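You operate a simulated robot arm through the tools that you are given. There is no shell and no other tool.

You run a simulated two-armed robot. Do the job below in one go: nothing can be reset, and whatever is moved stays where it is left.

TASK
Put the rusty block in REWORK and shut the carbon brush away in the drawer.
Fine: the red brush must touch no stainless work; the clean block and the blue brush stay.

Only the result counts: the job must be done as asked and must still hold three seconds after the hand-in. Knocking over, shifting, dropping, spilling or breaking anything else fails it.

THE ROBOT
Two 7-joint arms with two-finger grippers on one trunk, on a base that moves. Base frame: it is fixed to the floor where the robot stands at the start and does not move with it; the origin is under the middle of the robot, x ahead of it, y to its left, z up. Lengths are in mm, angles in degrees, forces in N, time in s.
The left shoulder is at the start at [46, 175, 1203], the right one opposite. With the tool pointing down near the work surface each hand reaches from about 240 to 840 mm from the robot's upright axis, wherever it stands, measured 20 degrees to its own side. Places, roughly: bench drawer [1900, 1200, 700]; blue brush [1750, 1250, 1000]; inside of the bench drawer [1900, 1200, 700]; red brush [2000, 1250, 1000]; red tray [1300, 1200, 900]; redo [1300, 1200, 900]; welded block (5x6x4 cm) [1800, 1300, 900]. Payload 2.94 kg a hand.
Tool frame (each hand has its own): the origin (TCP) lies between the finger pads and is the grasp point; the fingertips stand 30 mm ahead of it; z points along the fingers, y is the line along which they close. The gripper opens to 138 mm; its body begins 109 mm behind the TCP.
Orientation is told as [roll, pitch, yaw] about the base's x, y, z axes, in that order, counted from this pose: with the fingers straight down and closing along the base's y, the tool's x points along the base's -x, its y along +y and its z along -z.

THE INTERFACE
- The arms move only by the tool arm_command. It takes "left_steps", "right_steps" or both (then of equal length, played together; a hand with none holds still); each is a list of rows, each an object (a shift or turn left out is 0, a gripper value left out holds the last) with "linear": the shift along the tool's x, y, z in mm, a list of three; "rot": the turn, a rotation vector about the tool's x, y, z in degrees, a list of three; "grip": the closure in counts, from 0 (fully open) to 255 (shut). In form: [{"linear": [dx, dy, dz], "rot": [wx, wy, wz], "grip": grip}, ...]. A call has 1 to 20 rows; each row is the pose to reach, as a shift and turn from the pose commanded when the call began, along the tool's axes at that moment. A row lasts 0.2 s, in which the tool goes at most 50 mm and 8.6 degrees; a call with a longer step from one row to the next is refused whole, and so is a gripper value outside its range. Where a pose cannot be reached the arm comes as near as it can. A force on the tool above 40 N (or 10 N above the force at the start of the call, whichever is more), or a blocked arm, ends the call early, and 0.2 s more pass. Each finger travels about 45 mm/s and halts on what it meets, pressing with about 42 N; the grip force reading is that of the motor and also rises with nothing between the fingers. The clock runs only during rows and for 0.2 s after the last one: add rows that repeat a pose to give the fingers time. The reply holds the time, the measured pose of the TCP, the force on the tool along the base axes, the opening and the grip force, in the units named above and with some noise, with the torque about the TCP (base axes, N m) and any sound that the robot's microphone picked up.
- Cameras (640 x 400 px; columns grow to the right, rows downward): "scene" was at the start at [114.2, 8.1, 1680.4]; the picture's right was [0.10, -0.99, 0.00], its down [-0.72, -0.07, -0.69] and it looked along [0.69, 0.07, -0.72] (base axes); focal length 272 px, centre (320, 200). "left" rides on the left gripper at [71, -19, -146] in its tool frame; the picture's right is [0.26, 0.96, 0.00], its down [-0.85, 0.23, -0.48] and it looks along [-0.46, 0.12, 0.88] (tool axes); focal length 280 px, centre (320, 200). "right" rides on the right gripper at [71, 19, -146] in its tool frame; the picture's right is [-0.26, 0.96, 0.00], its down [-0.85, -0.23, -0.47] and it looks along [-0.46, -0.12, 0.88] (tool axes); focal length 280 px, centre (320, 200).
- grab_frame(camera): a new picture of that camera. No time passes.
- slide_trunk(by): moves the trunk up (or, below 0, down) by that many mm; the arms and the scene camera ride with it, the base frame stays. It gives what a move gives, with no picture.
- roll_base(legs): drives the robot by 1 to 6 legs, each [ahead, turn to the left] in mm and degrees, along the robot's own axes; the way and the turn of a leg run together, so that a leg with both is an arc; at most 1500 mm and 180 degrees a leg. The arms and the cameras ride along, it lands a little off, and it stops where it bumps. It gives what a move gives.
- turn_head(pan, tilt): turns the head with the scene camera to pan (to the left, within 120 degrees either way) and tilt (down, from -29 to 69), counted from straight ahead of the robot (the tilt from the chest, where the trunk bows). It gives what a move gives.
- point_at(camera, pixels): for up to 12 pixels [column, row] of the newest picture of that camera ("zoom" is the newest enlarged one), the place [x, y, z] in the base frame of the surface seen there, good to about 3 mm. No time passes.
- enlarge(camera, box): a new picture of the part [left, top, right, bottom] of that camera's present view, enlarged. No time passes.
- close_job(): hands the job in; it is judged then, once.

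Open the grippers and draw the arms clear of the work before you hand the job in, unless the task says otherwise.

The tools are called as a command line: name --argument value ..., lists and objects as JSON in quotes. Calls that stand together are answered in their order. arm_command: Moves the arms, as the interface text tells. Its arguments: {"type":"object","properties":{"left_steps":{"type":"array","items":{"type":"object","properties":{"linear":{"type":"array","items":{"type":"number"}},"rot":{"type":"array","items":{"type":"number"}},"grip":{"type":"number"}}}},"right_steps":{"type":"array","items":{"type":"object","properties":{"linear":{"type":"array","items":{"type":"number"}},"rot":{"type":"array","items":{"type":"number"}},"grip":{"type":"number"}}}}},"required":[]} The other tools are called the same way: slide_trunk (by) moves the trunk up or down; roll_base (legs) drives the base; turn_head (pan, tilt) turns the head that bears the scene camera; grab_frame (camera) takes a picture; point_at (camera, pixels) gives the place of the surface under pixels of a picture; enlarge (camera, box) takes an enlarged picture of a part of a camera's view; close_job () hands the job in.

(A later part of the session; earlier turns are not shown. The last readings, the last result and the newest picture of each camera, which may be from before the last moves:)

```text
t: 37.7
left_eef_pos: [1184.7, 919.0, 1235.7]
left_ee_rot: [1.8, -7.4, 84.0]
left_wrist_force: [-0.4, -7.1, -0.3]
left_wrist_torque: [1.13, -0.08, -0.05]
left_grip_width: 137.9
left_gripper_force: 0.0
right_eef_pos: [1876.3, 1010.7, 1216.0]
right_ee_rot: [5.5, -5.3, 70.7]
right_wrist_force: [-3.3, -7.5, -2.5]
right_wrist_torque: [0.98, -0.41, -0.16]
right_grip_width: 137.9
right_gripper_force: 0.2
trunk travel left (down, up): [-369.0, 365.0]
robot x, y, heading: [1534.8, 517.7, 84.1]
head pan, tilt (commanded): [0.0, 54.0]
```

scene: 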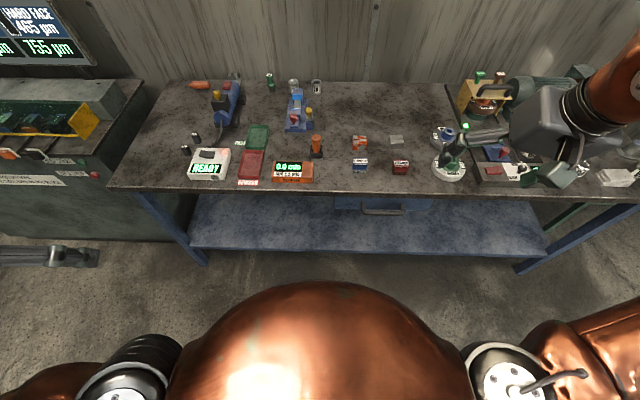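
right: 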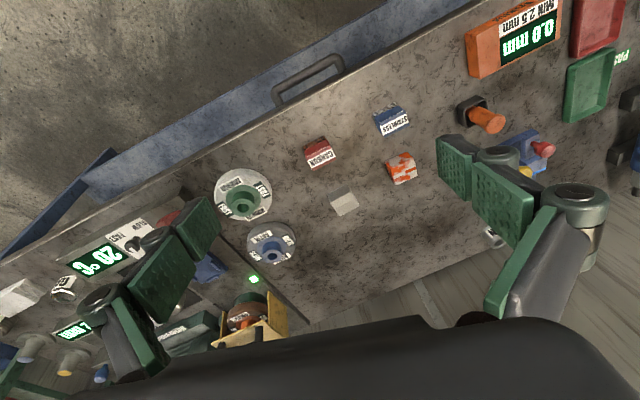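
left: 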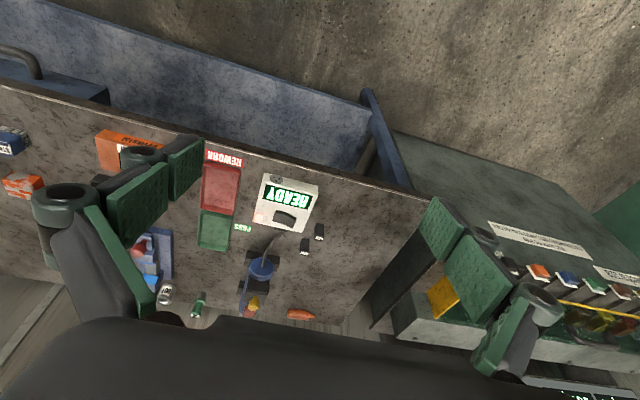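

The rocking persists (hands still swing ~180 mm). I let more time pass with head moves only and watch whether it decays.

turn_head --pan 100 --tilt 54

turn_head --pan -100 --tilt 54

turn_head --pan 100 --tilt 60

grab_frame --camera "scene"

turn_head --pan 100 --tilt 60

turn_head --pan 100 --tilt 60

turn_head --pan 100 --tilt 60

```text
t: 39.5
left_eef_pos: [1188.4, 923.8, 1237.3]
left_ee_rot: [6.2, -9.0, 77.3]
left_wrist_force: [-0.4, -0.3, 1.2]
left_wrist_torque: [-0.07, 0.02, 0.0]
left_grip_width: 137.7
left_gripper_force: 0.0
right_eef_pos: [1871.0, 1013.1, 1246.2]
right_ee_rot: [9.9, -7.3, 66.3]
right_wrist_force: [-0.4, 0.9, 2.1]
right_wrist_torque: [-0.16, -0.06, 0.01]
right_grip_width: 137.7
right_gripper_force: 0.0
trunk travel left (down, up): [-369.0, 365.0]
robot x, y, heading: [1539.5, 520.2, 83.7]
head pan, tilt (commanded): [100.0, 54.0]
```

```text
t: 42.4
left_eef_pos: [1188.6, 919.4, 1232.9]
left_ee_rot: [3.3, -8.2, 80.9]
left_wrist_force: [1.6, -1.4, 0.2]
left_wrist_torque: [0.25, 0.25, -0.06]
left_grip_width: 138.0
left_gripper_force: 0.1
right_eef_pos: [1874.2, 1008.1, 1227.8]
right_ee_rot: [7.0, -5.3, 68.5]
right_wrist_force: [0.5, -0.8, 3.4]
right_wrist_torque: [0.06, 0.08, -0.08]
right_grip_width: 137.8
right_gripper_force: 0.0
trunk travel left (down, up): [-369.0, 365.0]
robot x, y, heading: [1539.7, 516.1, 84.3]
head pan, tilt (commanded): [-100.0, 54.0]
```

```text
t: 45.3
left_eef_pos: [1180.2, 909.0, 1238.1]
left_ee_rot: [1.8, -8.3, 84.4]
left_wrist_force: [0.5, -6.9, -1.6]
left_wrist_torque: [0.87, 0.04, -0.05]
left_grip_width: 137.9
left_gripper_force: 0.0
right_eef_pos: [1874.5, 1002.2, 1219.8]
right_ee_rot: [5.6, -5.8, 70.9]
right_wrist_force: [-2.1, -4.1, -0.9]
right_wrist_torque: [0.63, -0.25, -0.12]
right_grip_width: 138.2
right_gripper_force: 0.1
trunk travel left (down, up): [-369.0, 365.0]
robot x, y, heading: [1538.5, 517.7, 84.0]
head pan, tilt (commanded): [100.0, 60.0]
```

```text
taken
```

scene: 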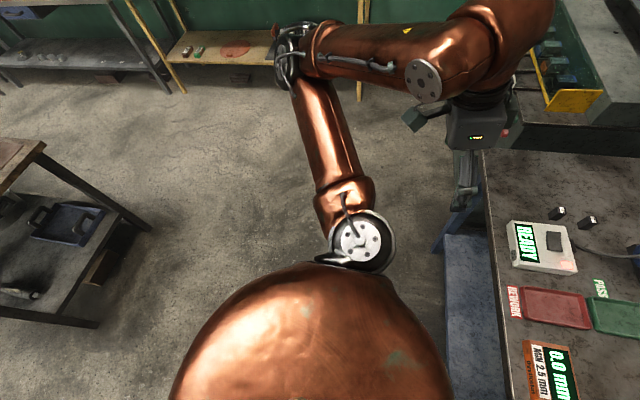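

```text
t: 45.9
left_eef_pos: [1171.2, 802.0, 1247.8]
left_ee_rot: [5.7, -14.0, 79.2]
left_wrist_force: [-0.7, 2.2, -0.7]
left_wrist_torque: [-0.27, 0.0, 0.05]
left_grip_width: 137.8
left_gripper_force: 0.1
right_eef_pos: [1853.1, 896.5, 1266.3]
right_ee_rot: [10.2, -11.5, 67.4]
right_wrist_force: [0.5, 1.3, -1.1]
right_wrist_torque: [-0.15, 0.08, 0.03]
right_grip_width: 138.0
right_gripper_force: 0.1
trunk travel left (down, up): [-369.0, 365.0]
robot x, y, heading: [1543.3, 513.5, 84.8]
head pan, tilt (commanded): [100.0, 60.0]
```

```text
t: 46.5
left_eef_pos: [1169.5, 834.8, 1241.1]
left_ee_rot: [1.3, -11.9, 85.6]
left_wrist_force: [1.7, -3.0, 0.2]
left_wrist_torque: [0.37, 0.06, -0.02]
left_grip_width: 138.0
left_gripper_force: 0.0
right_eef_pos: [1868.4, 929.9, 1226.0]
right_ee_rot: [5.7, -9.0, 70.9]
right_wrist_force: [-0.8, -2.5, 0.1]
right_wrist_torque: [0.27, -0.08, -0.04]
right_grip_width: 137.8
right_gripper_force: 0.0
trunk travel left (down, up): [-369.0, 365.0]
robot x, y, heading: [1542.1, 516.3, 84.4]
head pan, tilt (commanded): [100.0, 60.0]
```

```text
t: 47.1
left_eef_pos: [1185.6, 902.4, 1240.9]
left_ee_rot: [7.1, -9.4, 77.1]
left_wrist_force: [1.6, -0.3, 0.1]
left_wrist_torque: [-0.13, 0.07, 0.02]
left_grip_width: 138.0
left_gripper_force: 0.0
right_eef_pos: [1866.4, 997.3, 1250.9]
right_ee_rot: [10.5, -8.3, 66.8]
right_wrist_force: [0.2, 2.3, 0.0]
right_wrist_torque: [-0.18, 0.08, 0.08]
right_grip_width: 137.9
right_gripper_force: 0.1
trunk travel left (down, up): [-369.0, 365.0]
robot x, y, heading: [1537.9, 517.3, 83.9]
head pan, tilt (commanded): [100.0, 60.0]
```

The rocking continues undamped at about 1 Hz, though nothing on the bench has been touched. I try a short, gentle reverse to see if a fresh base command calms it and gives more clearance.

roll_base --legs '[[-40, 0]]'

turn_head --pan 100 --tilt 60

turn_head --pan 100 --tilt 60

turn_head --pan 100 --tilt 60

```text
t: 47.9
left_eef_pos: [1151.8, 624.6, 1274.8]
left_ee_rot: [5.8, -24.3, 79.1]
left_wrist_force: [-1.3, 4.5, 3.7]
left_wrist_torque: [-0.65, -0.19, -0.02]
left_grip_width: 138.0
left_gripper_force: 0.1
right_eef_pos: [1836.4, 712.0, 1308.2]
right_ee_rot: [13.3, -20.9, 65.2]
right_wrist_force: [-1.0, 4.0, 0.2]
right_wrist_torque: [-0.47, -0.02, 0.01]
right_grip_width: 138.1
right_gripper_force: 0.0
trunk travel left (down, up): [-369.0, 365.0]
robot x, y, heading: [1539.4, 501.5, 83.7]
head pan, tilt (commanded): [100.0, 60.0]
stopped in leg 1: the robot was blocked; the commanded pose is now the measured one
```

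```text
t: 48.5
left_eef_pos: [1177.0, 784.3, 1251.6]
left_ee_rot: [8.2, -14.0, 73.8]
left_wrist_force: [2.8, -6.8, -1.2]
left_wrist_torque: [0.73, 0.31, -0.06]
left_grip_width: 138.0
left_gripper_force: 0.0
right_eef_pos: [1852.8, 866.1, 1273.0]
right_ee_rot: [11.2, -13.7, 66.4]
right_wrist_force: [-4.0, -3.7, -1.3]
right_wrist_torque: [0.47, -0.23, -0.17]
right_grip_width: 137.9
right_gripper_force: 0.0
trunk travel left (down, up): [-369.0, 365.0]
robot x, y, heading: [1539.4, 509.8, 84.1]
head pan, tilt (commanded): [100.0, 60.0]
```

```text
t: 49.1
left_eef_pos: [1174.5, 671.3, 1260.0]
left_ee_rot: [11.7, -21.6, 67.2]
left_wrist_force: [-1.1, 3.0, 3.1]
left_wrist_torque: [-0.3, -0.19, 0.04]
left_grip_width: 139.1
left_gripper_force: 0.1
right_eef_pos: [1833.9, 731.4, 1283.5]
right_ee_rot: [11.9, -20.5, 66.5]
right_wrist_force: [1.4, 2.0, -0.9]
right_wrist_torque: [-0.21, 0.13, 0.11]
right_grip_width: 137.7
right_gripper_force: 0.0
trunk travel left (down, up): [-369.0, 365.0]
robot x, y, heading: [1539.3, 508.3, 83.5]
head pan, tilt (commanded): [100.0, 60.0]
```

```text
t: 49.7
left_eef_pos: [1166.8, 731.2, 1253.4]
left_ee_rot: [5.1, -18.9, 78.6]
left_wrist_force: [-0.7, -5.4, -0.4]
left_wrist_torque: [0.55, -0.02, -0.07]
left_grip_width: 137.8
left_gripper_force: 0.0
right_eef_pos: [1849.7, 821.6, 1265.7]
right_ee_rot: [11.4, -15.6, 65.9]
right_wrist_force: [-0.5, -4.5, 0.2]
right_wrist_torque: [0.37, -0.08, -0.07]
right_grip_width: 138.1
right_gripper_force: 0.1
trunk travel left (down, up): [-369.0, 365.0]
robot x, y, heading: [1536.8, 508.6, 83.7]
head pan, tilt (commanded): [100.0, 60.0]
```

Small reverse did not calm it. I let a longer stretch of time pass with wide head pans only, then sample again to see whether the amplitude shrinks.

turn_head --pan -110 --tilt 60

grab_frame --camera "scene"

turn_head --pan 110 --tilt 60

turn_head --pan -110 --tilt 60

turn_head --pan 0 --tilt 55

turn_head --pan 0 --tilt 55

turn_head --pan 0 --tilt 55

turn_head --pan 0 --tilt 55

turn_head --pan 0 --tilt 55

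```text
t: 52.7
left_eef_pos: [1172.2, 771.1, 1252.0]
left_ee_rot: [7.5, -15.3, 76.3]
left_wrist_force: [0.9, -7.6, -2.6]
left_wrist_torque: [0.86, 0.19, -0.11]
left_grip_width: 138.0
left_gripper_force: 0.0
right_eef_pos: [1851.9, 858.4, 1273.8]
right_ee_rot: [11.5, -14.0, 66.2]
right_wrist_force: [-2.8, -2.0, -0.8]
right_wrist_torque: [0.22, -0.22, -0.12]
right_grip_width: 137.6
right_gripper_force: 0.1
trunk travel left (down, up): [-369.0, 365.0]
robot x, y, heading: [1537.6, 508.2, 83.7]
head pan, tilt (commanded): [-110.0, 60.0]
```

```text
taken
```

scene: 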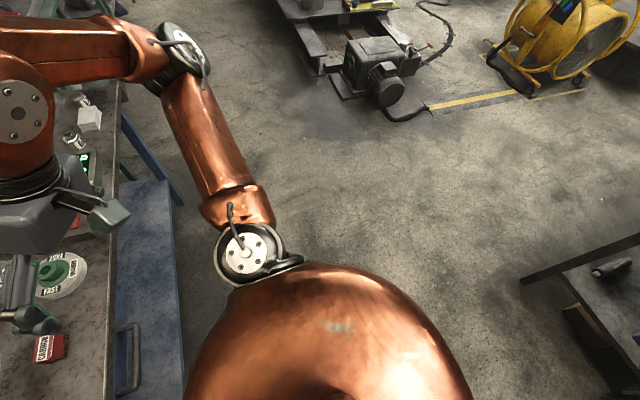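

```text
t: 55.9
left_eef_pos: [1176.9, 703.3, 1260.9]
left_ee_rot: [11.5, -20.4, 66.8]
left_wrist_force: [-2.1, 2.9, 0.8]
left_wrist_torque: [-0.25, -0.12, 0.02]
left_grip_width: 138.7
left_gripper_force: 0.0
right_eef_pos: [1836.1, 762.4, 1280.4]
right_ee_rot: [11.6, -19.5, 66.9]
right_wrist_force: [1.0, 1.9, -0.9]
right_wrist_torque: [-0.24, 0.1, 0.06]
right_grip_width: 138.1
right_gripper_force: 0.1
trunk travel left (down, up): [-369.0, 365.0]
robot x, y, heading: [1535.3, 505.5, 83.7]
head pan, tilt (commanded): [110.0, 60.0]
```

```text
t: 59.0
left_eef_pos: [1165.6, 723.8, 1254.0]
left_ee_rot: [5.7, -18.7, 78.4]
left_wrist_force: [0.3, -3.7, -2.7]
left_wrist_torque: [0.46, 0.02, -0.02]
left_grip_width: 138.1
left_gripper_force: 0.1
right_eef_pos: [1850.4, 812.4, 1270.7]
right_ee_rot: [11.8, -15.8, 65.8]
right_wrist_force: [-0.2, -2.9, 0.1]
right_wrist_torque: [0.32, -0.02, -0.05]
right_grip_width: 138.0
right_gripper_force: 0.1
trunk travel left (down, up): [-369.0, 365.0]
robot x, y, heading: [1538.1, 508.6, 83.7]
head pan, tilt (commanded): [-110.0, 60.0]
```

```text
t: 60.9
left_eef_pos: [1174.0, 688.5, 1256.0]
left_ee_rot: [10.3, -19.3, 68.6]
left_wrist_force: [-0.1, 2.8, -0.1]
left_wrist_torque: [-0.32, -0.08, -0.01]
left_grip_width: 138.4
left_gripper_force: 0.1
right_eef_pos: [1838.5, 752.2, 1286.1]
right_ee_rot: [12.2, -19.0, 65.4]
right_wrist_force: [1.8, 2.2, 0.5]
right_wrist_torque: [-0.27, 0.16, 0.07]
right_grip_width: 137.9
right_gripper_force: 0.0
trunk travel left (down, up): [-369.0, 365.0]
robot x, y, heading: [1537.2, 504.2, 83.3]
head pan, tilt (commanded): [0.0, 55.0]
```

```text
t: 61.5
left_eef_pos: [1166.7, 735.8, 1250.8]
left_ee_rot: [6.2, -17.9, 78.0]
left_wrist_force: [0.7, 0.5, -3.2]
left_wrist_torque: [0.07, 0.08, -0.02]
left_grip_width: 137.9
left_gripper_force: 0.0
right_eef_pos: [1849.6, 825.2, 1269.6]
right_ee_rot: [11.5, -15.0, 65.7]
right_wrist_force: [-0.6, 1.4, -2.9]
right_wrist_torque: [-0.1, -0.01, 0.02]
right_grip_width: 137.7
right_gripper_force: 0.1
trunk travel left (down, up): [-369.0, 365.0]
robot x, y, heading: [1538.0, 509.0, 83.6]
head pan, tilt (commanded): [0.0, 55.0]
```

```text
t: 62.1
left_eef_pos: [1171.0, 683.1, 1255.8]
left_ee_rot: [10.2, -19.2, 69.7]
left_wrist_force: [-0.7, 3.4, 0.0]
left_wrist_torque: [-0.41, -0.17, 0.0]
left_grip_width: 138.8
left_gripper_force: 0.0
right_eef_pos: [1839.4, 749.9, 1287.7]
right_ee_rot: [12.4, -19.2, 65.4]
right_wrist_force: [2.3, 2.4, 1.2]
right_wrist_torque: [-0.38, 0.14, 0.09]
right_grip_width: 137.9
right_gripper_force: 0.1
trunk travel left (down, up): [-369.0, 365.0]
robot x, y, heading: [1541.8, 505.6, 83.5]
head pan, tilt (commanded): [0.0, 55.0]
```

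```text
t: 62.7
left_eef_pos: [1167.2, 741.0, 1250.5]
left_ee_rot: [6.4, -17.3, 78.1]
left_wrist_force: [0.8, -1.4, -2.1]
left_wrist_torque: [0.15, 0.16, 0.0]
left_grip_width: 137.6
left_gripper_force: 0.0
right_eef_pos: [1850.6, 829.8, 1272.1]
right_ee_rot: [11.6, -14.8, 65.9]
right_wrist_force: [0.4, 0.2, -1.5]
right_wrist_torque: [-0.02, -0.08, -0.06]
right_grip_width: 137.7
right_gripper_force: 0.0
trunk travel left (down, up): [-369.0, 365.0]
robot x, y, heading: [1542.9, 508.9, 83.3]
head pan, tilt (commanded): [0.0, 55.0]
```

```text
t: 63.3
left_eef_pos: [1163.6, 664.3, 1256.1]
left_ee_rot: [9.9, -19.7, 71.9]
left_wrist_force: [-2.9, 1.9, -0.8]
left_wrist_torque: [-0.17, -0.29, -0.03]
left_grip_width: 138.5
left_gripper_force: 0.0
right_eef_pos: [1839.2, 737.1, 1290.5]
right_ee_rot: [12.6, -19.8, 65.2]
right_wrist_force: [1.8, 1.4, -1.0]
right_wrist_torque: [-0.09, 0.16, 0.14]
right_grip_width: 138.0
right_gripper_force: 0.1
trunk travel left (down, up): [-369.0, 365.0]
robot x, y, heading: [1539.3, 503.1, 83.7]
head pan, tilt (commanded): [0.0, 55.0]
```

The swing has shrunk somewhat (≈±45 mm now versus ±90). I let more time pass to see if it decays further.

turn_head --pan 110 --tilt 55

turn_head --pan -110 --tilt 55

turn_head --pan 110 --tilt 55

turn_head --pan -110 --tilt 55

turn_head --pan 110 --tilt 55

turn_head --pan 0 --tilt 55

turn_head --pan 0 --tilt 55

turn_head --pan 0 --tilt 55

grab_frame --camera "scene"

turn_head --pan 0 --tilt 55

grab_frame --camera "scene"

```text
t: 65.2
left_eef_pos: [1171.4, 738.6, 1253.5]
left_ee_rot: [8.8, -16.1, 73.6]
left_wrist_force: [1.2, -2.6, -0.5]
left_wrist_torque: [0.22, 0.18, 0.01]
left_grip_width: 138.4
left_gripper_force: 0.1
right_eef_pos: [1848.3, 819.3, 1281.8]
right_ee_rot: [11.8, -16.0, 66.0]
right_wrist_force: [-0.3, -1.8, 0.0]
right_wrist_torque: [0.16, -0.09, -0.05]
right_grip_width: 137.9
right_gripper_force: 0.0
trunk travel left (down, up): [-369.0, 365.0]
robot x, y, heading: [1543.1, 508.5, 83.6]
head pan, tilt (commanded): [110.0, 55.0]
```

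```text
t: 68.3
left_eef_pos: [1157.6, 666.2, 1260.2]
left_ee_rot: [7.5, -20.9, 77.9]
left_wrist_force: [-0.3, -0.5, 2.0]
left_wrist_torque: [-0.02, -0.13, -0.01]
left_grip_width: 138.2
left_gripper_force: 0.1
right_eef_pos: [1842.3, 752.6, 1296.6]
right_ee_rot: [13.0, -19.0, 65.4]
right_wrist_force: [0.3, -0.8, 1.8]
right_wrist_torque: [0.01, -0.01, 0.03]
right_grip_width: 138.2
right_gripper_force: 0.1
trunk travel left (down, up): [-369.0, 365.0]
robot x, y, heading: [1538.8, 506.5, 83.5]
head pan, tilt (commanded): [-110.0, 55.0]
```

```text
t: 71.5
left_eef_pos: [1160.7, 693.3, 1255.5]
left_ee_rot: [7.3, -19.6, 78.0]
left_wrist_force: [0.0, 0.6, 0.5]
left_wrist_torque: [0.01, 0.0, -0.02]
left_grip_width: 137.9
left_gripper_force: 0.0
right_eef_pos: [1846.4, 781.6, 1288.1]
right_ee_rot: [12.6, -17.6, 65.6]
right_wrist_force: [0.7, 0.0, 0.1]
right_wrist_torque: [0.03, 0.0, 0.01]
right_grip_width: 138.1
right_gripper_force: 0.1
trunk travel left (down, up): [-369.0, 365.0]
robot x, y, heading: [1541.0, 508.9, 83.4]
head pan, tilt (commanded): [110.0, 55.0]
```

```text
t: 74.7
left_eef_pos: [1161.1, 693.1, 1256.6]
left_ee_rot: [7.3, -19.5, 77.9]
left_wrist_force: [0.6, -0.4, -1.3]
left_wrist_torque: [-0.02, -0.02, -0.01]
left_grip_width: 138.1
left_gripper_force: 0.0
right_eef_pos: [1845.5, 781.3, 1288.4]
right_ee_rot: [12.5, -17.6, 65.6]
right_wrist_force: [-0.9, -0.2, 0.1]
right_wrist_torque: [0.02, 0.01, -0.01]
right_grip_width: 138.1
right_gripper_force: 0.1
trunk travel left (down, up): [-369.0, 365.0]
robot x, y, heading: [1540.1, 499.4, 83.7]
head pan, tilt (commanded): [-110.0, 55.0]
```

```text
t: 77.8
left_eef_pos: [1162.2, 693.7, 1255.3]
left_ee_rot: [7.3, -19.5, 77.9]
left_wrist_force: [0.8, 0.3, -0.5]
left_wrist_torque: [-0.01, -0.01, 0.01]
left_grip_width: 138.2
left_gripper_force: 0.0
right_eef_pos: [1846.3, 782.1, 1288.4]
right_ee_rot: [12.6, -17.6, 65.6]
right_wrist_force: [0.4, 0.4, -0.5]
right_wrist_torque: [0.02, -0.02, 0.02]
right_grip_width: 138.1
right_gripper_force: 0.0
trunk travel left (down, up): [-369.0, 365.0]
robot x, y, heading: [1539.3, 508.1, 83.5]
head pan, tilt (commanded): [110.0, 55.0]
```

```text
t: 79.7
left_eef_pos: [1161.5, 694.5, 1254.7]
left_ee_rot: [7.4, -19.6, 77.9]
left_wrist_force: [0.4, -0.2, 0.1]
left_wrist_torque: [0.0, 0.03, 0.01]
left_grip_width: 138.2
left_gripper_force: 0.0
right_eef_pos: [1846.1, 782.8, 1287.1]
right_ee_rot: [12.5, -17.7, 65.6]
right_wrist_force: [-0.3, 1.2, 0.6]
right_wrist_torque: [-0.01, 0.01, 0.02]
right_grip_width: 138.0
right_gripper_force: 0.0
trunk travel left (down, up): [-369.0, 365.0]
robot x, y, heading: [1539.7, 508.1, 83.8]
head pan, tilt (commanded): [0.0, 55.0]
```

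```text
t: 80.3
left_eef_pos: [1161.3, 693.4, 1255.1]
left_ee_rot: [7.3, -19.5, 77.9]
left_wrist_force: [-0.6, -0.2, -0.8]
left_wrist_torque: [0.0, 0.0, 0.01]
left_grip_width: 138.0
left_gripper_force: 0.1
right_eef_pos: [1845.8, 782.2, 1288.1]
right_ee_rot: [12.4, -17.6, 65.7]
right_wrist_force: [0.7, 0.2, 0.9]
right_wrist_torque: [-0.02, 0.02, 0.03]
right_grip_width: 138.1
right_gripper_force: 0.0
trunk travel left (down, up): [-369.0, 365.0]
robot x, y, heading: [1537.4, 505.1, 83.7]
head pan, tilt (commanded): [0.0, 55.0]
```

```text
t: 80.9
left_eef_pos: [1160.3, 693.7, 1255.8]
left_ee_rot: [7.3, -19.4, 77.8]
left_wrist_force: [0.0, 0.0, 0.0]
left_wrist_torque: [0.01, 0.02, -0.02]
left_grip_width: 138.0
left_gripper_force: 0.0
right_eef_pos: [1846.0, 781.6, 1287.5]
right_ee_rot: [12.5, -17.6, 65.7]
right_wrist_force: [0.3, 0.0, -0.5]
right_wrist_torque: [0.05, -0.01, -0.03]
right_grip_width: 138.1
right_gripper_force: 0.0
trunk travel left (down, up): [-369.0, 365.0]
robot x, y, heading: [1542.8, 506.2, 83.5]
head pan, tilt (commanded): [0.0, 55.0]
```

```text
taken
```

scene: 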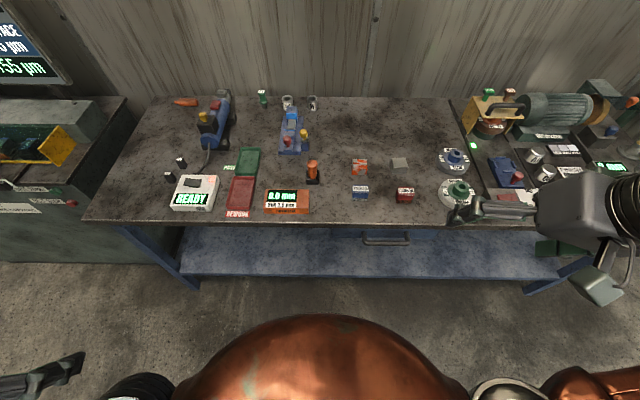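

```text
t: 81.5
left_eef_pos: [1162.8, 693.2, 1254.8]
left_ee_rot: [7.3, -19.5, 78.0]
left_wrist_force: [-1.0, 0.3, 0.5]
left_wrist_torque: [0.01, -0.01, 0.0]
left_grip_width: 138.0
left_gripper_force: 0.0
right_eef_pos: [1845.5, 783.1, 1288.6]
right_ee_rot: [12.5, -17.6, 65.5]
right_wrist_force: [0.2, 0.1, 0.3]
right_wrist_torque: [0.02, -0.01, 0.01]
right_grip_width: 138.1
right_gripper_force: 0.1
trunk travel left (down, up): [-369.0, 365.0]
robot x, y, heading: [1540.6, 508.0, 83.5]
head pan, tilt (commanded): [0.0, 55.0]
```

```text
taken
```

scene: 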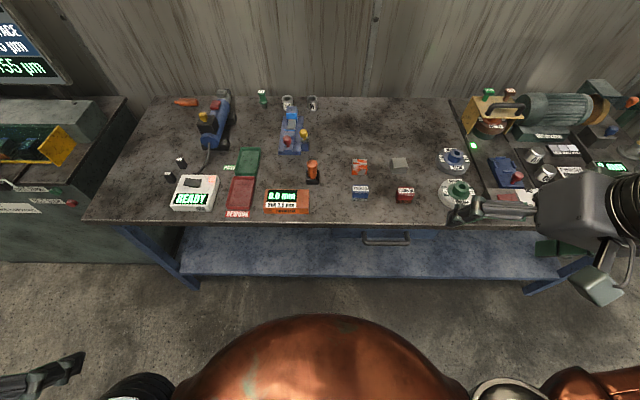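

The robot has settled completely (readings steady since t≈71), and the projection shows it upright. I re-measure the block, brushes, tray and lower shelf to make sure nothing shifted and to learn what was bumped.

point_at --camera "scene" --pixels '[[359, 165], [360, 192], [405, 193], [400, 161], [242, 193], [300, 220], [385, 243], [300, 277], [300, 265], [195, 285], [600, 220], [200, 222]]'

enlarge --camera "scene" --box '[330, 145, 430, 255]'

```text
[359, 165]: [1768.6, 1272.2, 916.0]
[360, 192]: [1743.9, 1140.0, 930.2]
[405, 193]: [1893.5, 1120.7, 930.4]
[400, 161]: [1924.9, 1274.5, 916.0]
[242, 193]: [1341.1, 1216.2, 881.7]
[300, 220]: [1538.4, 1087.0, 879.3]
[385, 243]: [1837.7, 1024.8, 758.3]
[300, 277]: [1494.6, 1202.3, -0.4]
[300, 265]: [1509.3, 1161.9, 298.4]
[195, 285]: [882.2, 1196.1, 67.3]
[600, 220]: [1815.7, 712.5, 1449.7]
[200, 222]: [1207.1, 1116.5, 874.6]
```

```text
3.64 times, centred on (380, 200) of scene
```

zoom: 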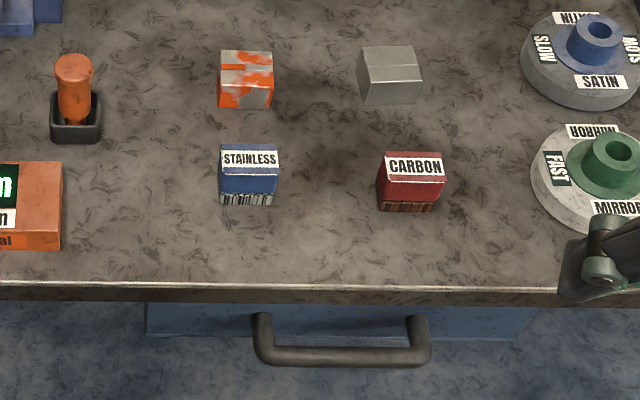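

Everything on the bench is where it was; the robot is upright and still. I now bring both hands slowly back to a tool-down orientation, left hand forward to a neutral spot in front of the bench.

arm_command --left_steps '[{"linear": [-12, -3, 4], "rot": [0.4, 1.2, -0.3]}, {"linear": [-32, -8, 10], "rot": [0.9, 2.8, -0.6]}, {"linear": [-54, -13, 18], "rot": [1.5, 4.7, -1.0]}, {"linear": [-76, -18, 25], "rot": [2.1, 6.6, -1.4]}, {"linear": [-98, -23, 32], "rot": [2.7, 8.5, -1.8]}, {"linear": [-120, -29, 39], "rot": [3.3, 10.4, -2.2]}, {"linear": [-142, -34, 46], "rot": [3.9, 12.3, -2.6]}, {"linear": [-164, -39, 54], "rot": [4.5, 14.2, -3.0]}, {"linear": [-186, -44, 61], "rot": [5.1, 16.1, -3.4]}, {"linear": [-206, -49, 67], "rot": [5.7, 17.9, -3.8]}, {"linear": [-220, -52, 72], "rot": [6.1, 19.1, -4.0]}, {"linear": [-228, -54, 75], "rot": [6.29, 19.81, -4.2]}, {"linear": [-228, -54, 75], "rot": [6.29, 19.81, -4.2]}]' --right_steps '[{"rot": [0.5, 1.0, -0.8]}, {"rot": [1.2, 2.5, -2.0]}, {"rot": [2.1, 4.2, -3.5]}, {"rot": [3.0, 6.1, -5.0]}, {"rot": [3.9, 8.0, -6.5]}, {"rot": [4.9, 9.9, -8.1]}, {"rot": [5.8, 11.8, -9.6]}, {"rot": [6.7, 13.6, -11.1]}, {"rot": [7.6, 15.4, -12.6]}, {"rot": [8.5, 17.1, -14.0]}, {"rot": [9.1, 18.5, -15.1]}, {"rot": [9.555, 19.31, -15.77]}, {"rot": [9.555, 19.31, -15.77]}]'

```text
t: 84.3
left_eef_pos: [1255.7, 920.0, 1253.1]
left_ee_rot: [0.1, 0.1, 83.5]
left_wrist_force: [-0.7, -0.2, -0.6]
left_wrist_torque: [0.01, -0.01, -0.02]
left_grip_width: 137.9
left_gripper_force: 0.1
left hand out of reach, approached as far as the arm can: row 1, 2, 3
right_eef_pos: [1845.5, 782.2, 1287.6]
right_ee_rot: [-0.1, 0.0, 83.5]
right_wrist_force: [0.2, 0.0, 0.0]
right_wrist_torque: [0.02, -0.01, -0.01]
right_grip_width: 138.0
right_gripper_force: 0.1
trunk travel left (down, up): [-369.0, 365.0]
robot x, y, heading: [1536.4, 504.0, 83.5]
head pan, tilt (commanded): [0.0, 55.0]
```

Both arms respond exactly and stay steady. Now I shift the robot sideways to x≈1800 (turn right, drive 262 mm, turn back), staying ≥530 mm from the bench edge, so the left hand reaches both block and tray.

roll_base --legs '[[0, -83.5], [264, 0], [0, 83.3]]'

grab_frame --camera "scene"

```text
t: 93.3
left_eef_pos: [1517.1, 924.1, 1253.5]
left_ee_rot: [0.1, 0.0, 83.5]
left_wrist_force: [0.5, 0.4, 0.5]
left_wrist_torque: [0.01, 0.02, -0.02]
left_grip_width: 138.1
left_gripper_force: 0.0
right_eef_pos: [2107.9, 785.5, 1288.8]
right_ee_rot: [0.0, 0.1, 83.5]
right_wrist_force: [0.1, 0.4, 0.2]
right_wrist_torque: [0.01, 0.01, 0.0]
right_grip_width: 137.4
right_gripper_force: 0.0
trunk travel left (down, up): [-369.0, 365.0]
robot x, y, heading: [1800.1, 506.3, 83.4]
head pan, tilt (commanded): [0.0, 55.0]
```

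```text
taken
```

scene: 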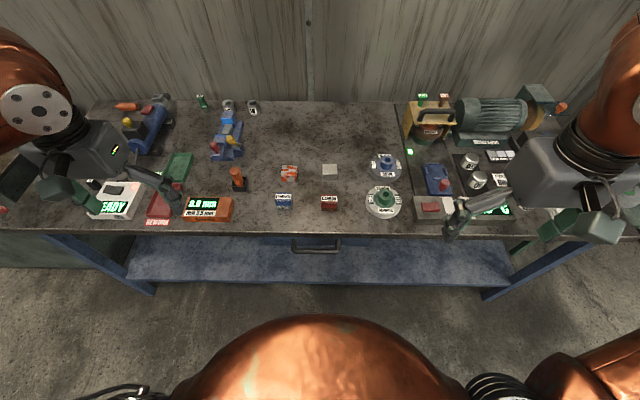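

The robot stands at (1800, 506) facing the bench, steady. I move the left hand in small steps to above the rusty block, about (1773, 1282, 1080), turning it to the block's yaw (~80°).

arm_command --left_steps '[{"linear": [-10, -6, 4], "rot": [0, 0, 0.3]}, {"linear": [-30, -17, 12], "rot": [0, 0, 0.6]}, {"linear": [-55, -31, 22], "rot": [0, 0, 0.9]}, {"linear": [-82, -46, 34], "rot": [0, 0, 1.2]}, {"linear": [-110, -61, 46], "rot": [0, 0, 1.5]}, {"linear": [-138, -77, 59], "rot": [0, 0, 1.8]}, {"linear": [-166, -92, 72], "rot": [0, 0, 2.1]}, {"linear": [-194, -108, 85], "rot": [0, 0, 2.4]}, {"linear": [-222, -124, 98], "rot": [0, 0, 2.7]}, {"linear": [-250, -139, 110], "rot": [0, 0, 3.0]}, {"linear": [-278, -155, 123], "rot": [0, 0, 3.2]}, {"linear": [-306, -170, 136], "rot": [0, 0, 3.3]}, {"linear": [-334, -186, 149], "rot": [0, 0, 3.4]}, {"linear": [-358, -200, 160], "rot": [0, 0, 3.5]}, {"linear": [-375, -209, 168], "rot": [0, 0, 3.5]}, {"linear": [-384.7, -214.3, 173], "rot": [0, 0, 3.5]}, {"linear": [-384.7, -214.3, 173], "rot": [0, 0, 3.5]}, {"linear": [-384.7, -214.3, 173], "rot": [0, 0, 3.5]}]'

grab_frame --camera "left"

grab_frame --camera "scene"

```text
t: 97.1
left_eef_pos: [1609.7, 1102.0, 1098.5]
left_ee_rot: [0.1, 0.0, 79.8]
left_wrist_force: [-0.4, -0.1, 0.4]
left_wrist_torque: [0.02, -0.03, 0.0]
left_grip_width: 138.0
left_gripper_force: 0.0
left hand out of reach, approached as far as the arm can: row 7, 8, 9, 10, 11, 12, 13, 14, 15, 16, 17, 18
right_eef_pos: [2107.1, 784.6, 1288.6]
right_ee_rot: [0.0, 0.0, 83.5]
right_wrist_force: [-0.7, -0.2, -1.1]
right_wrist_torque: [0.04, -0.01, 0.0]
right_grip_width: 138.0
right_gripper_force: 0.1
trunk travel left (down, up): [-369.0, 365.0]
robot x, y, heading: [1800.2, 509.5, 83.9]
head pan, tilt (commanded): [0.0, 55.0]
```

```text
taken
```

left: 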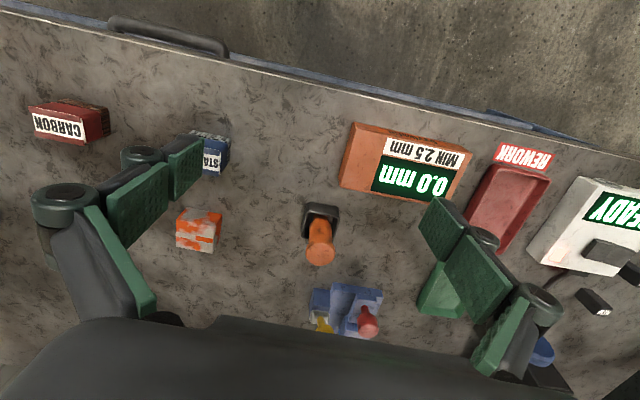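

```text
taken
```

scene: 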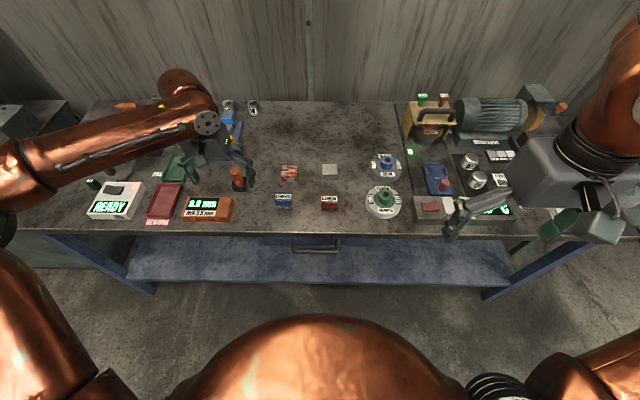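

The left hand stopped at (1610, 1102, 1098), short of the block: an arm limit on that side. I test a small step to see from which pose the command is counted and whether it can move on forward.

arm_command --left_steps '[{"linear": [0, 0, -10]}, {"linear": [0, 0, -20]}, {"linear": [0, 0, -20]}]'

```text
t: 97.9
left_eef_pos: [1605.7, 1096.9, 1122.7]
left_ee_rot: [0.1, 0.0, 79.9]
left_wrist_force: [0.3, -0.8, -0.1]
left_wrist_torque: [0.0, 0.01, -0.02]
left_grip_width: 137.7
left_gripper_force: 0.1
right_eef_pos: [2107.9, 787.6, 1287.3]
right_ee_rot: [0.0, 0.0, 83.5]
right_wrist_force: [0.1, 0.0, 0.0]
right_wrist_torque: [-0.04, -0.03, 0.0]
right_grip_width: 138.3
right_gripper_force: 0.1
trunk travel left (down, up): [-369.0, 365.0]
robot x, y, heading: [1802.2, 509.1, 83.4]
head pan, tilt (commanded): [0.0, 55.0]
```

That worked without complaint, so commands count from the pose reached. I test a forward move (tool -x) at this height.

arm_command --left_steps '[{"linear": [-15, 0, 0]}, {"linear": [-35, 0, 0]}, {"linear": [-55, 0, 0]}, {"linear": [-75, 0, 0]}, {"linear": [-90, 0, 0]}, {"linear": [-100, 0, 0]}, {"linear": [-100, 0, 0]}]'

```text
t: 99.5
left_eef_pos: [1576.0, 1130.7, 1123.3]
left_ee_rot: [0.1, 0.0, 79.9]
left_wrist_force: [-0.9, 0.9, 0.3]
left_wrist_torque: [-0.03, 0.04, 0.0]
left_grip_width: 138.0
left_gripper_force: 0.1
left hand out of reach, approached as far as the arm can: row 1, 2, 3, 4, 5, 6, 7
right_eef_pos: [2107.6, 785.1, 1288.2]
right_ee_rot: [-0.1, -0.1, 83.4]
right_wrist_force: [-0.7, 0.0, -0.1]
right_wrist_torque: [0.0, 0.0, 0.0]
right_grip_width: 137.9
right_gripper_force: 0.1
trunk travel left (down, up): [-369.0, 365.0]
robot x, y, heading: [1801.1, 509.6, 83.5]
head pan, tilt (commanded): [0.0, 55.0]
```

The hand only slides along a limit at this height (wrist well above the shoulder). Raising the trunk should put the hand lower relative to the shoulder and extend the reach, so I raise it 130 mm.

slide_trunk --by 130

turn_head --pan 0 --tilt 55

```text
t: 101.0
left_eef_pos: [1574.8, 1114.6, 1280.2]
left_ee_rot: [0.2, -3.0, 79.9]
left_wrist_force: [0.2, 0.6, -0.7]
left_wrist_torque: [0.01, -0.02, 0.01]
left_grip_width: 138.1
left_gripper_force: 0.1
right_eef_pos: [2108.0, 786.2, 1418.0]
right_ee_rot: [0.0, 0.1, 83.5]
right_wrist_force: [0.1, -0.4, 0.3]
right_wrist_torque: [0.0, -0.05, 0.03]
right_grip_width: 137.9
right_gripper_force: 0.1
trunk travel left (down, up): [-499.0, 235.0]
robot x, y, heading: [1799.5, 504.4, 83.6]
head pan, tilt (commanded): [0.0, 55.0]
```

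```text
t: 101.7
left_eef_pos: [1573.8, 1114.7, 1281.1]
left_ee_rot: [0.2, -3.0, 79.9]
left_wrist_force: [-1.0, 0.1, -0.9]
left_wrist_torque: [0.03, -0.01, -0.01]
left_grip_width: 138.1
left_gripper_force: 0.0
right_eef_pos: [2107.8, 786.3, 1418.8]
right_ee_rot: [0.0, 0.0, 83.6]
right_wrist_force: [0.1, -1.1, 0.2]
right_wrist_torque: [-0.01, 0.02, 0.01]
right_grip_width: 137.9
right_gripper_force: 0.0
trunk travel left (down, up): [-499.0, 235.0]
robot x, y, heading: [1802.1, 510.4, 83.8]
head pan, tilt (commanded): [0.0, 55.0]
```

The trunk is up by ~124 mm and the hand at (1574, 1115, 1281) with a slight tilt. I straighten it, go down to z≈1130 and then across toward the block in small steps.

arm_command --left_steps '[{"linear": [1, 0, 10], "rot": [0, 0.5, 0]}, {"linear": [2, 0, 35], "rot": [0.1, 1, 0]}, {"linear": [4, 0, 65], "rot": [0.1, 2, 0]}, {"linear": [6, 0, 95], "rot": [0.2, 3, 0]}, {"linear": [7, 0, 125], "rot": [0.2, 3, 0]}, {"linear": [8, 0, 145], "rot": [0.2, 3, 0]}, {"linear": [4, -3, 150], "rot": [0.2, 3, 0]}, {"linear": [-10, -15, 151], "rot": [0.2, 3, 0]}, {"linear": [-32, -34, 152], "rot": [0.2, 3, 0]}, {"linear": [-56, -54, 154], "rot": [0.2, 3, 0]}, {"linear": [-80, -74, 155], "rot": [0.2, 3, 0]}, {"linear": [-105, -95, 156], "rot": [0.2, 3, 0]}, {"linear": [-130, -116, 157], "rot": [0.2, 3, 0]}, {"linear": [-155, -137, 158], "rot": [0.2, 3, 0]}, {"linear": [-175, -154, 159], "rot": [0.2, 3, 0]}, {"linear": [-187, -164, 160], "rot": [0.2, 3, 0]}, {"linear": [-191, -167, 160], "rot": [0.2, 3, 0]}, {"linear": [-191, -167, 160], "rot": [0.2, 3, 0]}]'

grab_frame --camera "left"

grab_frame --camera "scene"

```text
t: 105.5
left_eef_pos: [1585.9, 1081.0, 1172.4]
left_ee_rot: [-0.1, 0.0, 80.0]
left_wrist_force: [-0.9, 0.4, -0.9]
left_wrist_torque: [0.01, -0.04, -0.02]
left_grip_width: 138.0
left_gripper_force: 0.0
left hand out of reach, approached as far as the arm can: row 3, 4, 5, 6, 7, 8, 9, 10, 11, 12, 13, 14, 15, 16, 17, 18
right_eef_pos: [2107.3, 785.8, 1418.0]
right_ee_rot: [0.0, 0.0, 83.6]
right_wrist_force: [0.4, 0.9, 0.4]
right_wrist_torque: [0.03, 0.0, -0.01]
right_grip_width: 138.1
right_gripper_force: 0.0
trunk travel left (down, up): [-499.0, 235.0]
robot x, y, heading: [1801.8, 510.6, 83.8]
head pan, tilt (commanded): [0.0, 55.0]
```

```text
taken
```

left: 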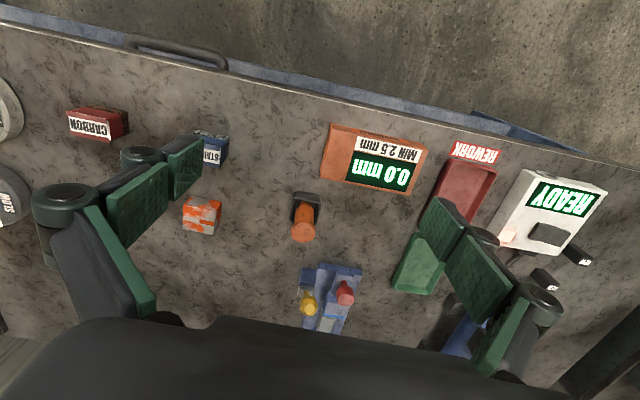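

```text
taken
```

scene: 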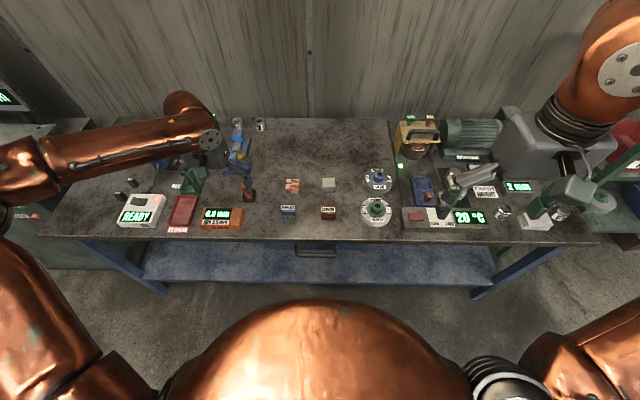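

The left hand is stuck again at (1586, 1081, 1172), an arm joint limit from its folded-out elbow. I look at the left arm's posture.

turn_head --pan 50 --tilt 45

grab_frame --camera "scene"

point_at --camera "scene" --pixels '[[320, 200], [280, 200], [240, 220], [200, 250], [160, 280], [400, 150], [420, 180], [100, 330], [150, 350], [360, 130]]'

```text
t: 106.6
left_eef_pos: [1585.8, 1081.8, 1172.2]
left_ee_rot: [0.0, 0.0, 79.9]
left_wrist_force: [-0.7, -0.2, 0.3]
left_wrist_torque: [0.01, -0.01, 0.0]
left_grip_width: 138.1
left_gripper_force: 0.0
right_eef_pos: [2107.5, 785.0, 1417.8]
right_ee_rot: [0.0, 0.0, 83.5]
right_wrist_force: [0.1, -0.4, -0.8]
right_wrist_torque: [0.0, -0.03, -0.03]
right_grip_width: 138.1
right_gripper_force: 0.1
trunk travel left (down, up): [-499.0, 235.0]
robot x, y, heading: [1803.4, 511.7, 83.7]
head pan, tilt (commanded): [50.0, 45.0]
```

```text
taken
```

scene: 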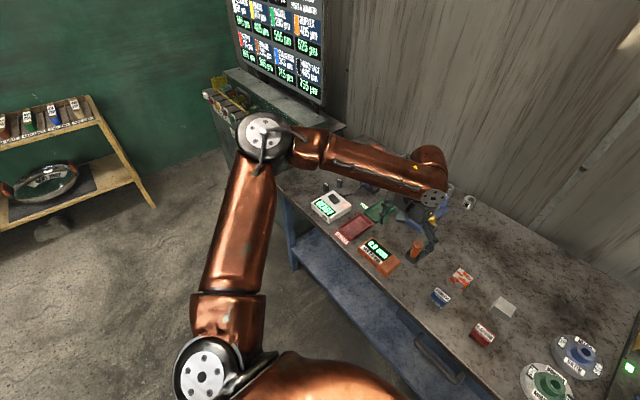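

```text
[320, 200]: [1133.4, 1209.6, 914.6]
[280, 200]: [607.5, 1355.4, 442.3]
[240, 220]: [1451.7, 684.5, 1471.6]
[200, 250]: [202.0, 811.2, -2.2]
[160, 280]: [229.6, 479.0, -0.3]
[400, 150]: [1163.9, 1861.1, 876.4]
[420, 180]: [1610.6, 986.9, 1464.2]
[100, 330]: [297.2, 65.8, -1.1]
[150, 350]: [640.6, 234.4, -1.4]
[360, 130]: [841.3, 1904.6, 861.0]
```

The left elbow is swung high and out. I try to reset this posture by drawing the hand back beside the body and lowering it into the free space in front of the bench, which should bring the elbow down.

arm_command --left_steps '[{"linear": [10, 2, -3]}, {"linear": [32, 6, -8]}, {"linear": [60, 11, -10]}, {"linear": [88, 16, -10]}, {"linear": [116, 21, -10]}, {"linear": [144, 26, -10]}, {"linear": [172, 31, -10]}, {"linear": [200, 36, -10]}, {"linear": [225, 40, -8]}, {"linear": [240, 42, 0]}, {"linear": [244, 42, 15]}, {"linear": [244, 42, 40]}, {"linear": [244, 42, 68]}, {"linear": [244, 42, 96]}, {"linear": [244, 42, 124]}, {"linear": [244, 42, 152]}, {"linear": [244, 42, 178]}, {"linear": [244, 42, 195]}, {"linear": [244, 42, 200]}, {"linear": [244, 42, 200]}]'

grab_frame --camera "scene"

```text
t: 110.8
left_eef_pos: [1487.5, 865.7, 969.4]
left_ee_rot: [-0.1, 0.2, 80.0]
left_wrist_force: [-1.2, 0.2, -0.5]
left_wrist_torque: [0.0, 0.0, -0.02]
left_grip_width: 137.8
left_gripper_force: 0.0
left hand out of reach, approached as far as the arm can: row 9, 10, 11, 12, 13, 14, 15, 16, 17, 18, 19, 20
right_eef_pos: [2107.9, 788.4, 1417.7]
right_ee_rot: [0.0, 0.2, 83.6]
right_wrist_force: [0.6, 0.8, -0.6]
right_wrist_torque: [-0.08, 0.01, 0.03]
right_grip_width: 137.8
right_gripper_force: 0.1
trunk travel left (down, up): [-499.0, 235.0]
robot x, y, heading: [1804.0, 509.6, 83.8]
head pan, tilt (commanded): [50.0, 45.0]
```

```text
taken
```

scene: 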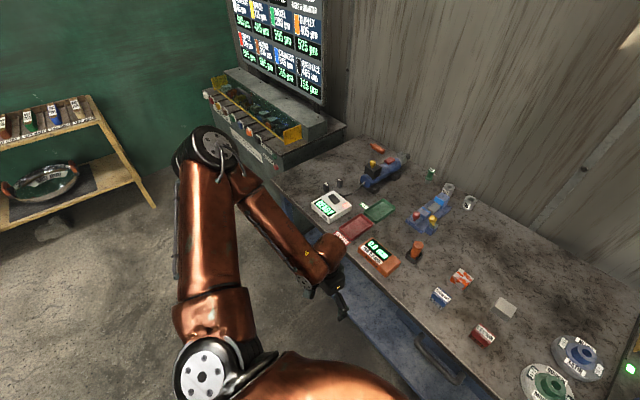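

The hand went down to z≈969 in front of the bench. From this low posture I try to go forward and inward to about (1660, 1080, 1000), a bare stretch of bench.

arm_command --left_steps '[{"linear": [-2, -2, -20]}, {"linear": [-15, -10, -35]}, {"linear": [-40, -22, -40]}, {"linear": [-65, -36, -40]}, {"linear": [-92, -51, -40]}, {"linear": [-120, -66, -40]}, {"linear": [-148, -82, -40]}, {"linear": [-176, -97, -40]}, {"linear": [-204, -112, -38]}, {"linear": [-226, -124, -35]}, {"linear": [-238, -131, -32]}, {"linear": [-240.6, -132.2, -31]}, {"linear": [-240.6, -132.2, -31]}]'

grab_frame --camera "scene"

```text
t: 113.6
left_eef_pos: [1593.8, 1008.6, 1056.8]
left_ee_rot: [0.0, 0.1, 79.8]
left_wrist_force: [0.6, 0.2, 0.4]
left_wrist_torque: [-0.01, 0.01, -0.02]
left_grip_width: 137.9
left_gripper_force: 0.0
left hand out of reach, approached as far as the arm can: row 1, 2, 7, 8, 9, 10, 11, 12, 13
right_eef_pos: [2107.8, 785.7, 1417.9]
right_ee_rot: [0.1, 0.1, 83.5]
right_wrist_force: [-0.2, 0.4, -0.3]
right_wrist_torque: [0.03, 0.03, -0.03]
right_grip_width: 138.1
right_gripper_force: 0.1
trunk travel left (down, up): [-499.0, 235.0]
robot x, y, heading: [1804.0, 512.0, 83.5]
head pan, tilt (commanded): [50.0, 45.0]
```

```text
taken
```

scene: 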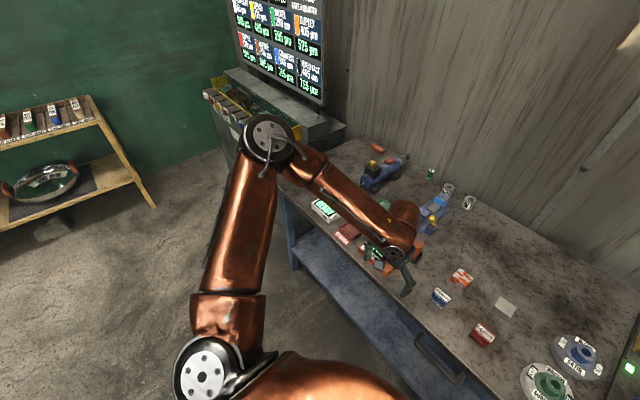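

The limit depends on height. I measure shoulder, elbow and wrist in this picture (discs at (203,373), (270,137), (395,255)) to work out which joint is limiting.

point_at --camera "scene" --pixels '[[203, 375], [268, 135], [275, 155], [395, 257], [405, 215], [330, 190], [360, 215], [240, 220], [225, 290], [300, 165], [405, 285], [415, 240]]'

grab_frame --camera "left"

```text
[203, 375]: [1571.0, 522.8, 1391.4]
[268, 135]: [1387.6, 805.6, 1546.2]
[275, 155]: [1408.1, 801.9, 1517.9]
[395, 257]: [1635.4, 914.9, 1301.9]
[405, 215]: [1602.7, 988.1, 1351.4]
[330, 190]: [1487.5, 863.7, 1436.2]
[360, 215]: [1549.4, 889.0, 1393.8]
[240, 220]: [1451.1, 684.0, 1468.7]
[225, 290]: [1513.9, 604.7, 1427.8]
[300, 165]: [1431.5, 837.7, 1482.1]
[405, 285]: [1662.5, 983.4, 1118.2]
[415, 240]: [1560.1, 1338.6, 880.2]
```

```text
taken
```

left: 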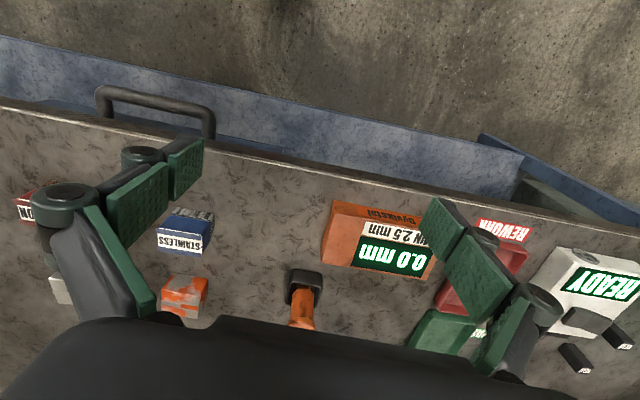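

The elbow sits high and outward with the forearm pointing ~36°, while the hand yaw is 80°; the hand-to-forearm twist may be the limit. I rotate the hand yaw by -36° here and then try moving toward the block.

arm_command --left_steps '[{"rot": [0, 0, 4]}, {"rot": [0, 0, 10]}, {"rot": [0, 0, 17]}, {"rot": [0, 0, 24]}, {"rot": [0, 0, 31]}, {"rot": [0, 0, 36]}, {"linear": [-10, -10, -4], "rot": [0, 0, 36]}, {"linear": [-25, -25, -8], "rot": [0, 0, 36]}, {"linear": [-42, -42, -10], "rot": [0, 0, 36]}, {"linear": [-60, -60, -10], "rot": [0, 0, 36]}, {"linear": [-78, -78, -10], "rot": [0, 0, 36]}, {"linear": [-90, -90, -10], "rot": [0, 0, 36]}, {"linear": [-90, -90, -10], "rot": [0, 0, 36]}]'

```text
t: 116.4
left_eef_pos: [1614.5, 1019.1, 1103.6]
left_ee_rot: [0.0, -0.1, 44.0]
left_wrist_force: [-0.6, 0.6, -0.6]
left_wrist_torque: [-0.02, 0.01, -0.01]
left_grip_width: 138.0
left_gripper_force: 0.0
left hand out of reach, approached as far as the arm can: row 7, 8, 9, 10, 11, 12, 13
right_eef_pos: [2107.3, 786.2, 1418.7]
right_ee_rot: [0.0, 0.0, 83.5]
right_wrist_force: [0.0, -0.4, 0.7]
right_wrist_torque: [-0.02, 0.01, 0.05]
right_grip_width: 138.0
right_gripper_force: 0.1
trunk travel left (down, up): [-499.0, 235.0]
robot x, y, heading: [1801.9, 509.9, 83.6]
head pan, tilt (commanded): [50.0, 45.0]
```

Yaw makes no difference; the elbow swivel (now ~40° up, originally about level) is the limit. I check the right arm's posture, which may be better.

turn_head --pan -50 --tilt 45

grab_frame --camera "scene"

```text
t: 118.2
left_eef_pos: [1615.3, 1018.5, 1103.3]
left_ee_rot: [-0.1, 0.0, 43.9]
left_wrist_force: [0.1, 0.5, -0.1]
left_wrist_torque: [-0.01, 0.03, 0.01]
left_grip_width: 138.2
left_gripper_force: 0.0
right_eef_pos: [2107.3, 785.6, 1418.5]
right_ee_rot: [0.0, 0.0, 83.4]
right_wrist_force: [-0.3, -0.1, 0.5]
right_wrist_torque: [0.02, 0.04, 0.02]
right_grip_width: 138.1
right_gripper_force: 0.0
trunk travel left (down, up): [-499.0, 235.0]
robot x, y, heading: [1803.3, 509.9, 83.6]
head pan, tilt (commanded): [-50.0, 45.0]
```

```text
taken
```

scene: 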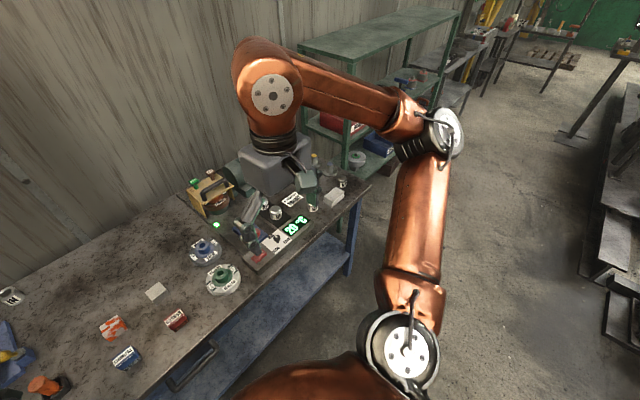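

point_at --camera "scene" --pixels '[[405, 350], [450, 130], [430, 140], [415, 155], [272, 95], [262, 60], [340, 90], [400, 115], [420, 200], [410, 260], [270, 165], [440, 150]]'

```text
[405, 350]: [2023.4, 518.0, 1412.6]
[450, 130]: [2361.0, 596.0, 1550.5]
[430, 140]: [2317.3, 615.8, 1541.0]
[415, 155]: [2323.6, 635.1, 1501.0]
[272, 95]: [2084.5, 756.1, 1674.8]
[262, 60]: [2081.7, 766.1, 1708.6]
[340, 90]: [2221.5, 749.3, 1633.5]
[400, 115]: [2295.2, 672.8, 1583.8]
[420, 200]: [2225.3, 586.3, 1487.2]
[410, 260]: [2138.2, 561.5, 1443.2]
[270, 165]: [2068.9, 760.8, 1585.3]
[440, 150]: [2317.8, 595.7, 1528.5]
```

The right arm's elbow is still level like at the start (swivel ≈ -15°), so it is healthy: I'll use the right arm. First I draw the left hand back and up out of the way.

arm_command --left_steps '[{"linear": [8, 2, -15], "rot": [0, 0, -4]}, {"linear": [22, 6, -40], "rot": [0, 0, -10]}, {"linear": [40, 12, -68], "rot": [0, 0, -16]}, {"linear": [60, 20, -95], "rot": [0, 0, -22]}, {"linear": [80, 30, -118], "rot": [0, 0, -28]}, {"linear": [100, 42, -135], "rot": [0, 0, -34]}, {"linear": [118, 56, -145], "rot": [0, 0, -38]}, {"linear": [130, 70, -150], "rot": [0, 0, -40]}, {"linear": [135, 80, -150], "rot": [0, 0, -40]}, {"linear": [135, 80, -150], "rot": [0, 0, -40]}]'

```text
t: 120.4
left_eef_pos: [1465.8, 986.5, 1255.2]
left_ee_rot: [0.1, 0.1, 83.9]
left_wrist_force: [-0.1, 0.2, -0.5]
left_wrist_torque: [0.01, 0.03, 0.0]
left_grip_width: 138.1
left_gripper_force: 0.0
right_eef_pos: [2107.4, 785.0, 1419.4]
right_ee_rot: [0.1, 0.0, 83.4]
right_wrist_force: [-0.7, -1.0, -0.6]
right_wrist_torque: [0.01, 0.02, 0.02]
right_grip_width: 138.2
right_gripper_force: 0.0
trunk travel left (down, up): [-499.0, 235.0]
robot x, y, heading: [1799.9, 510.6, 83.6]
head pan, tilt (commanded): [-50.0, 45.0]
```

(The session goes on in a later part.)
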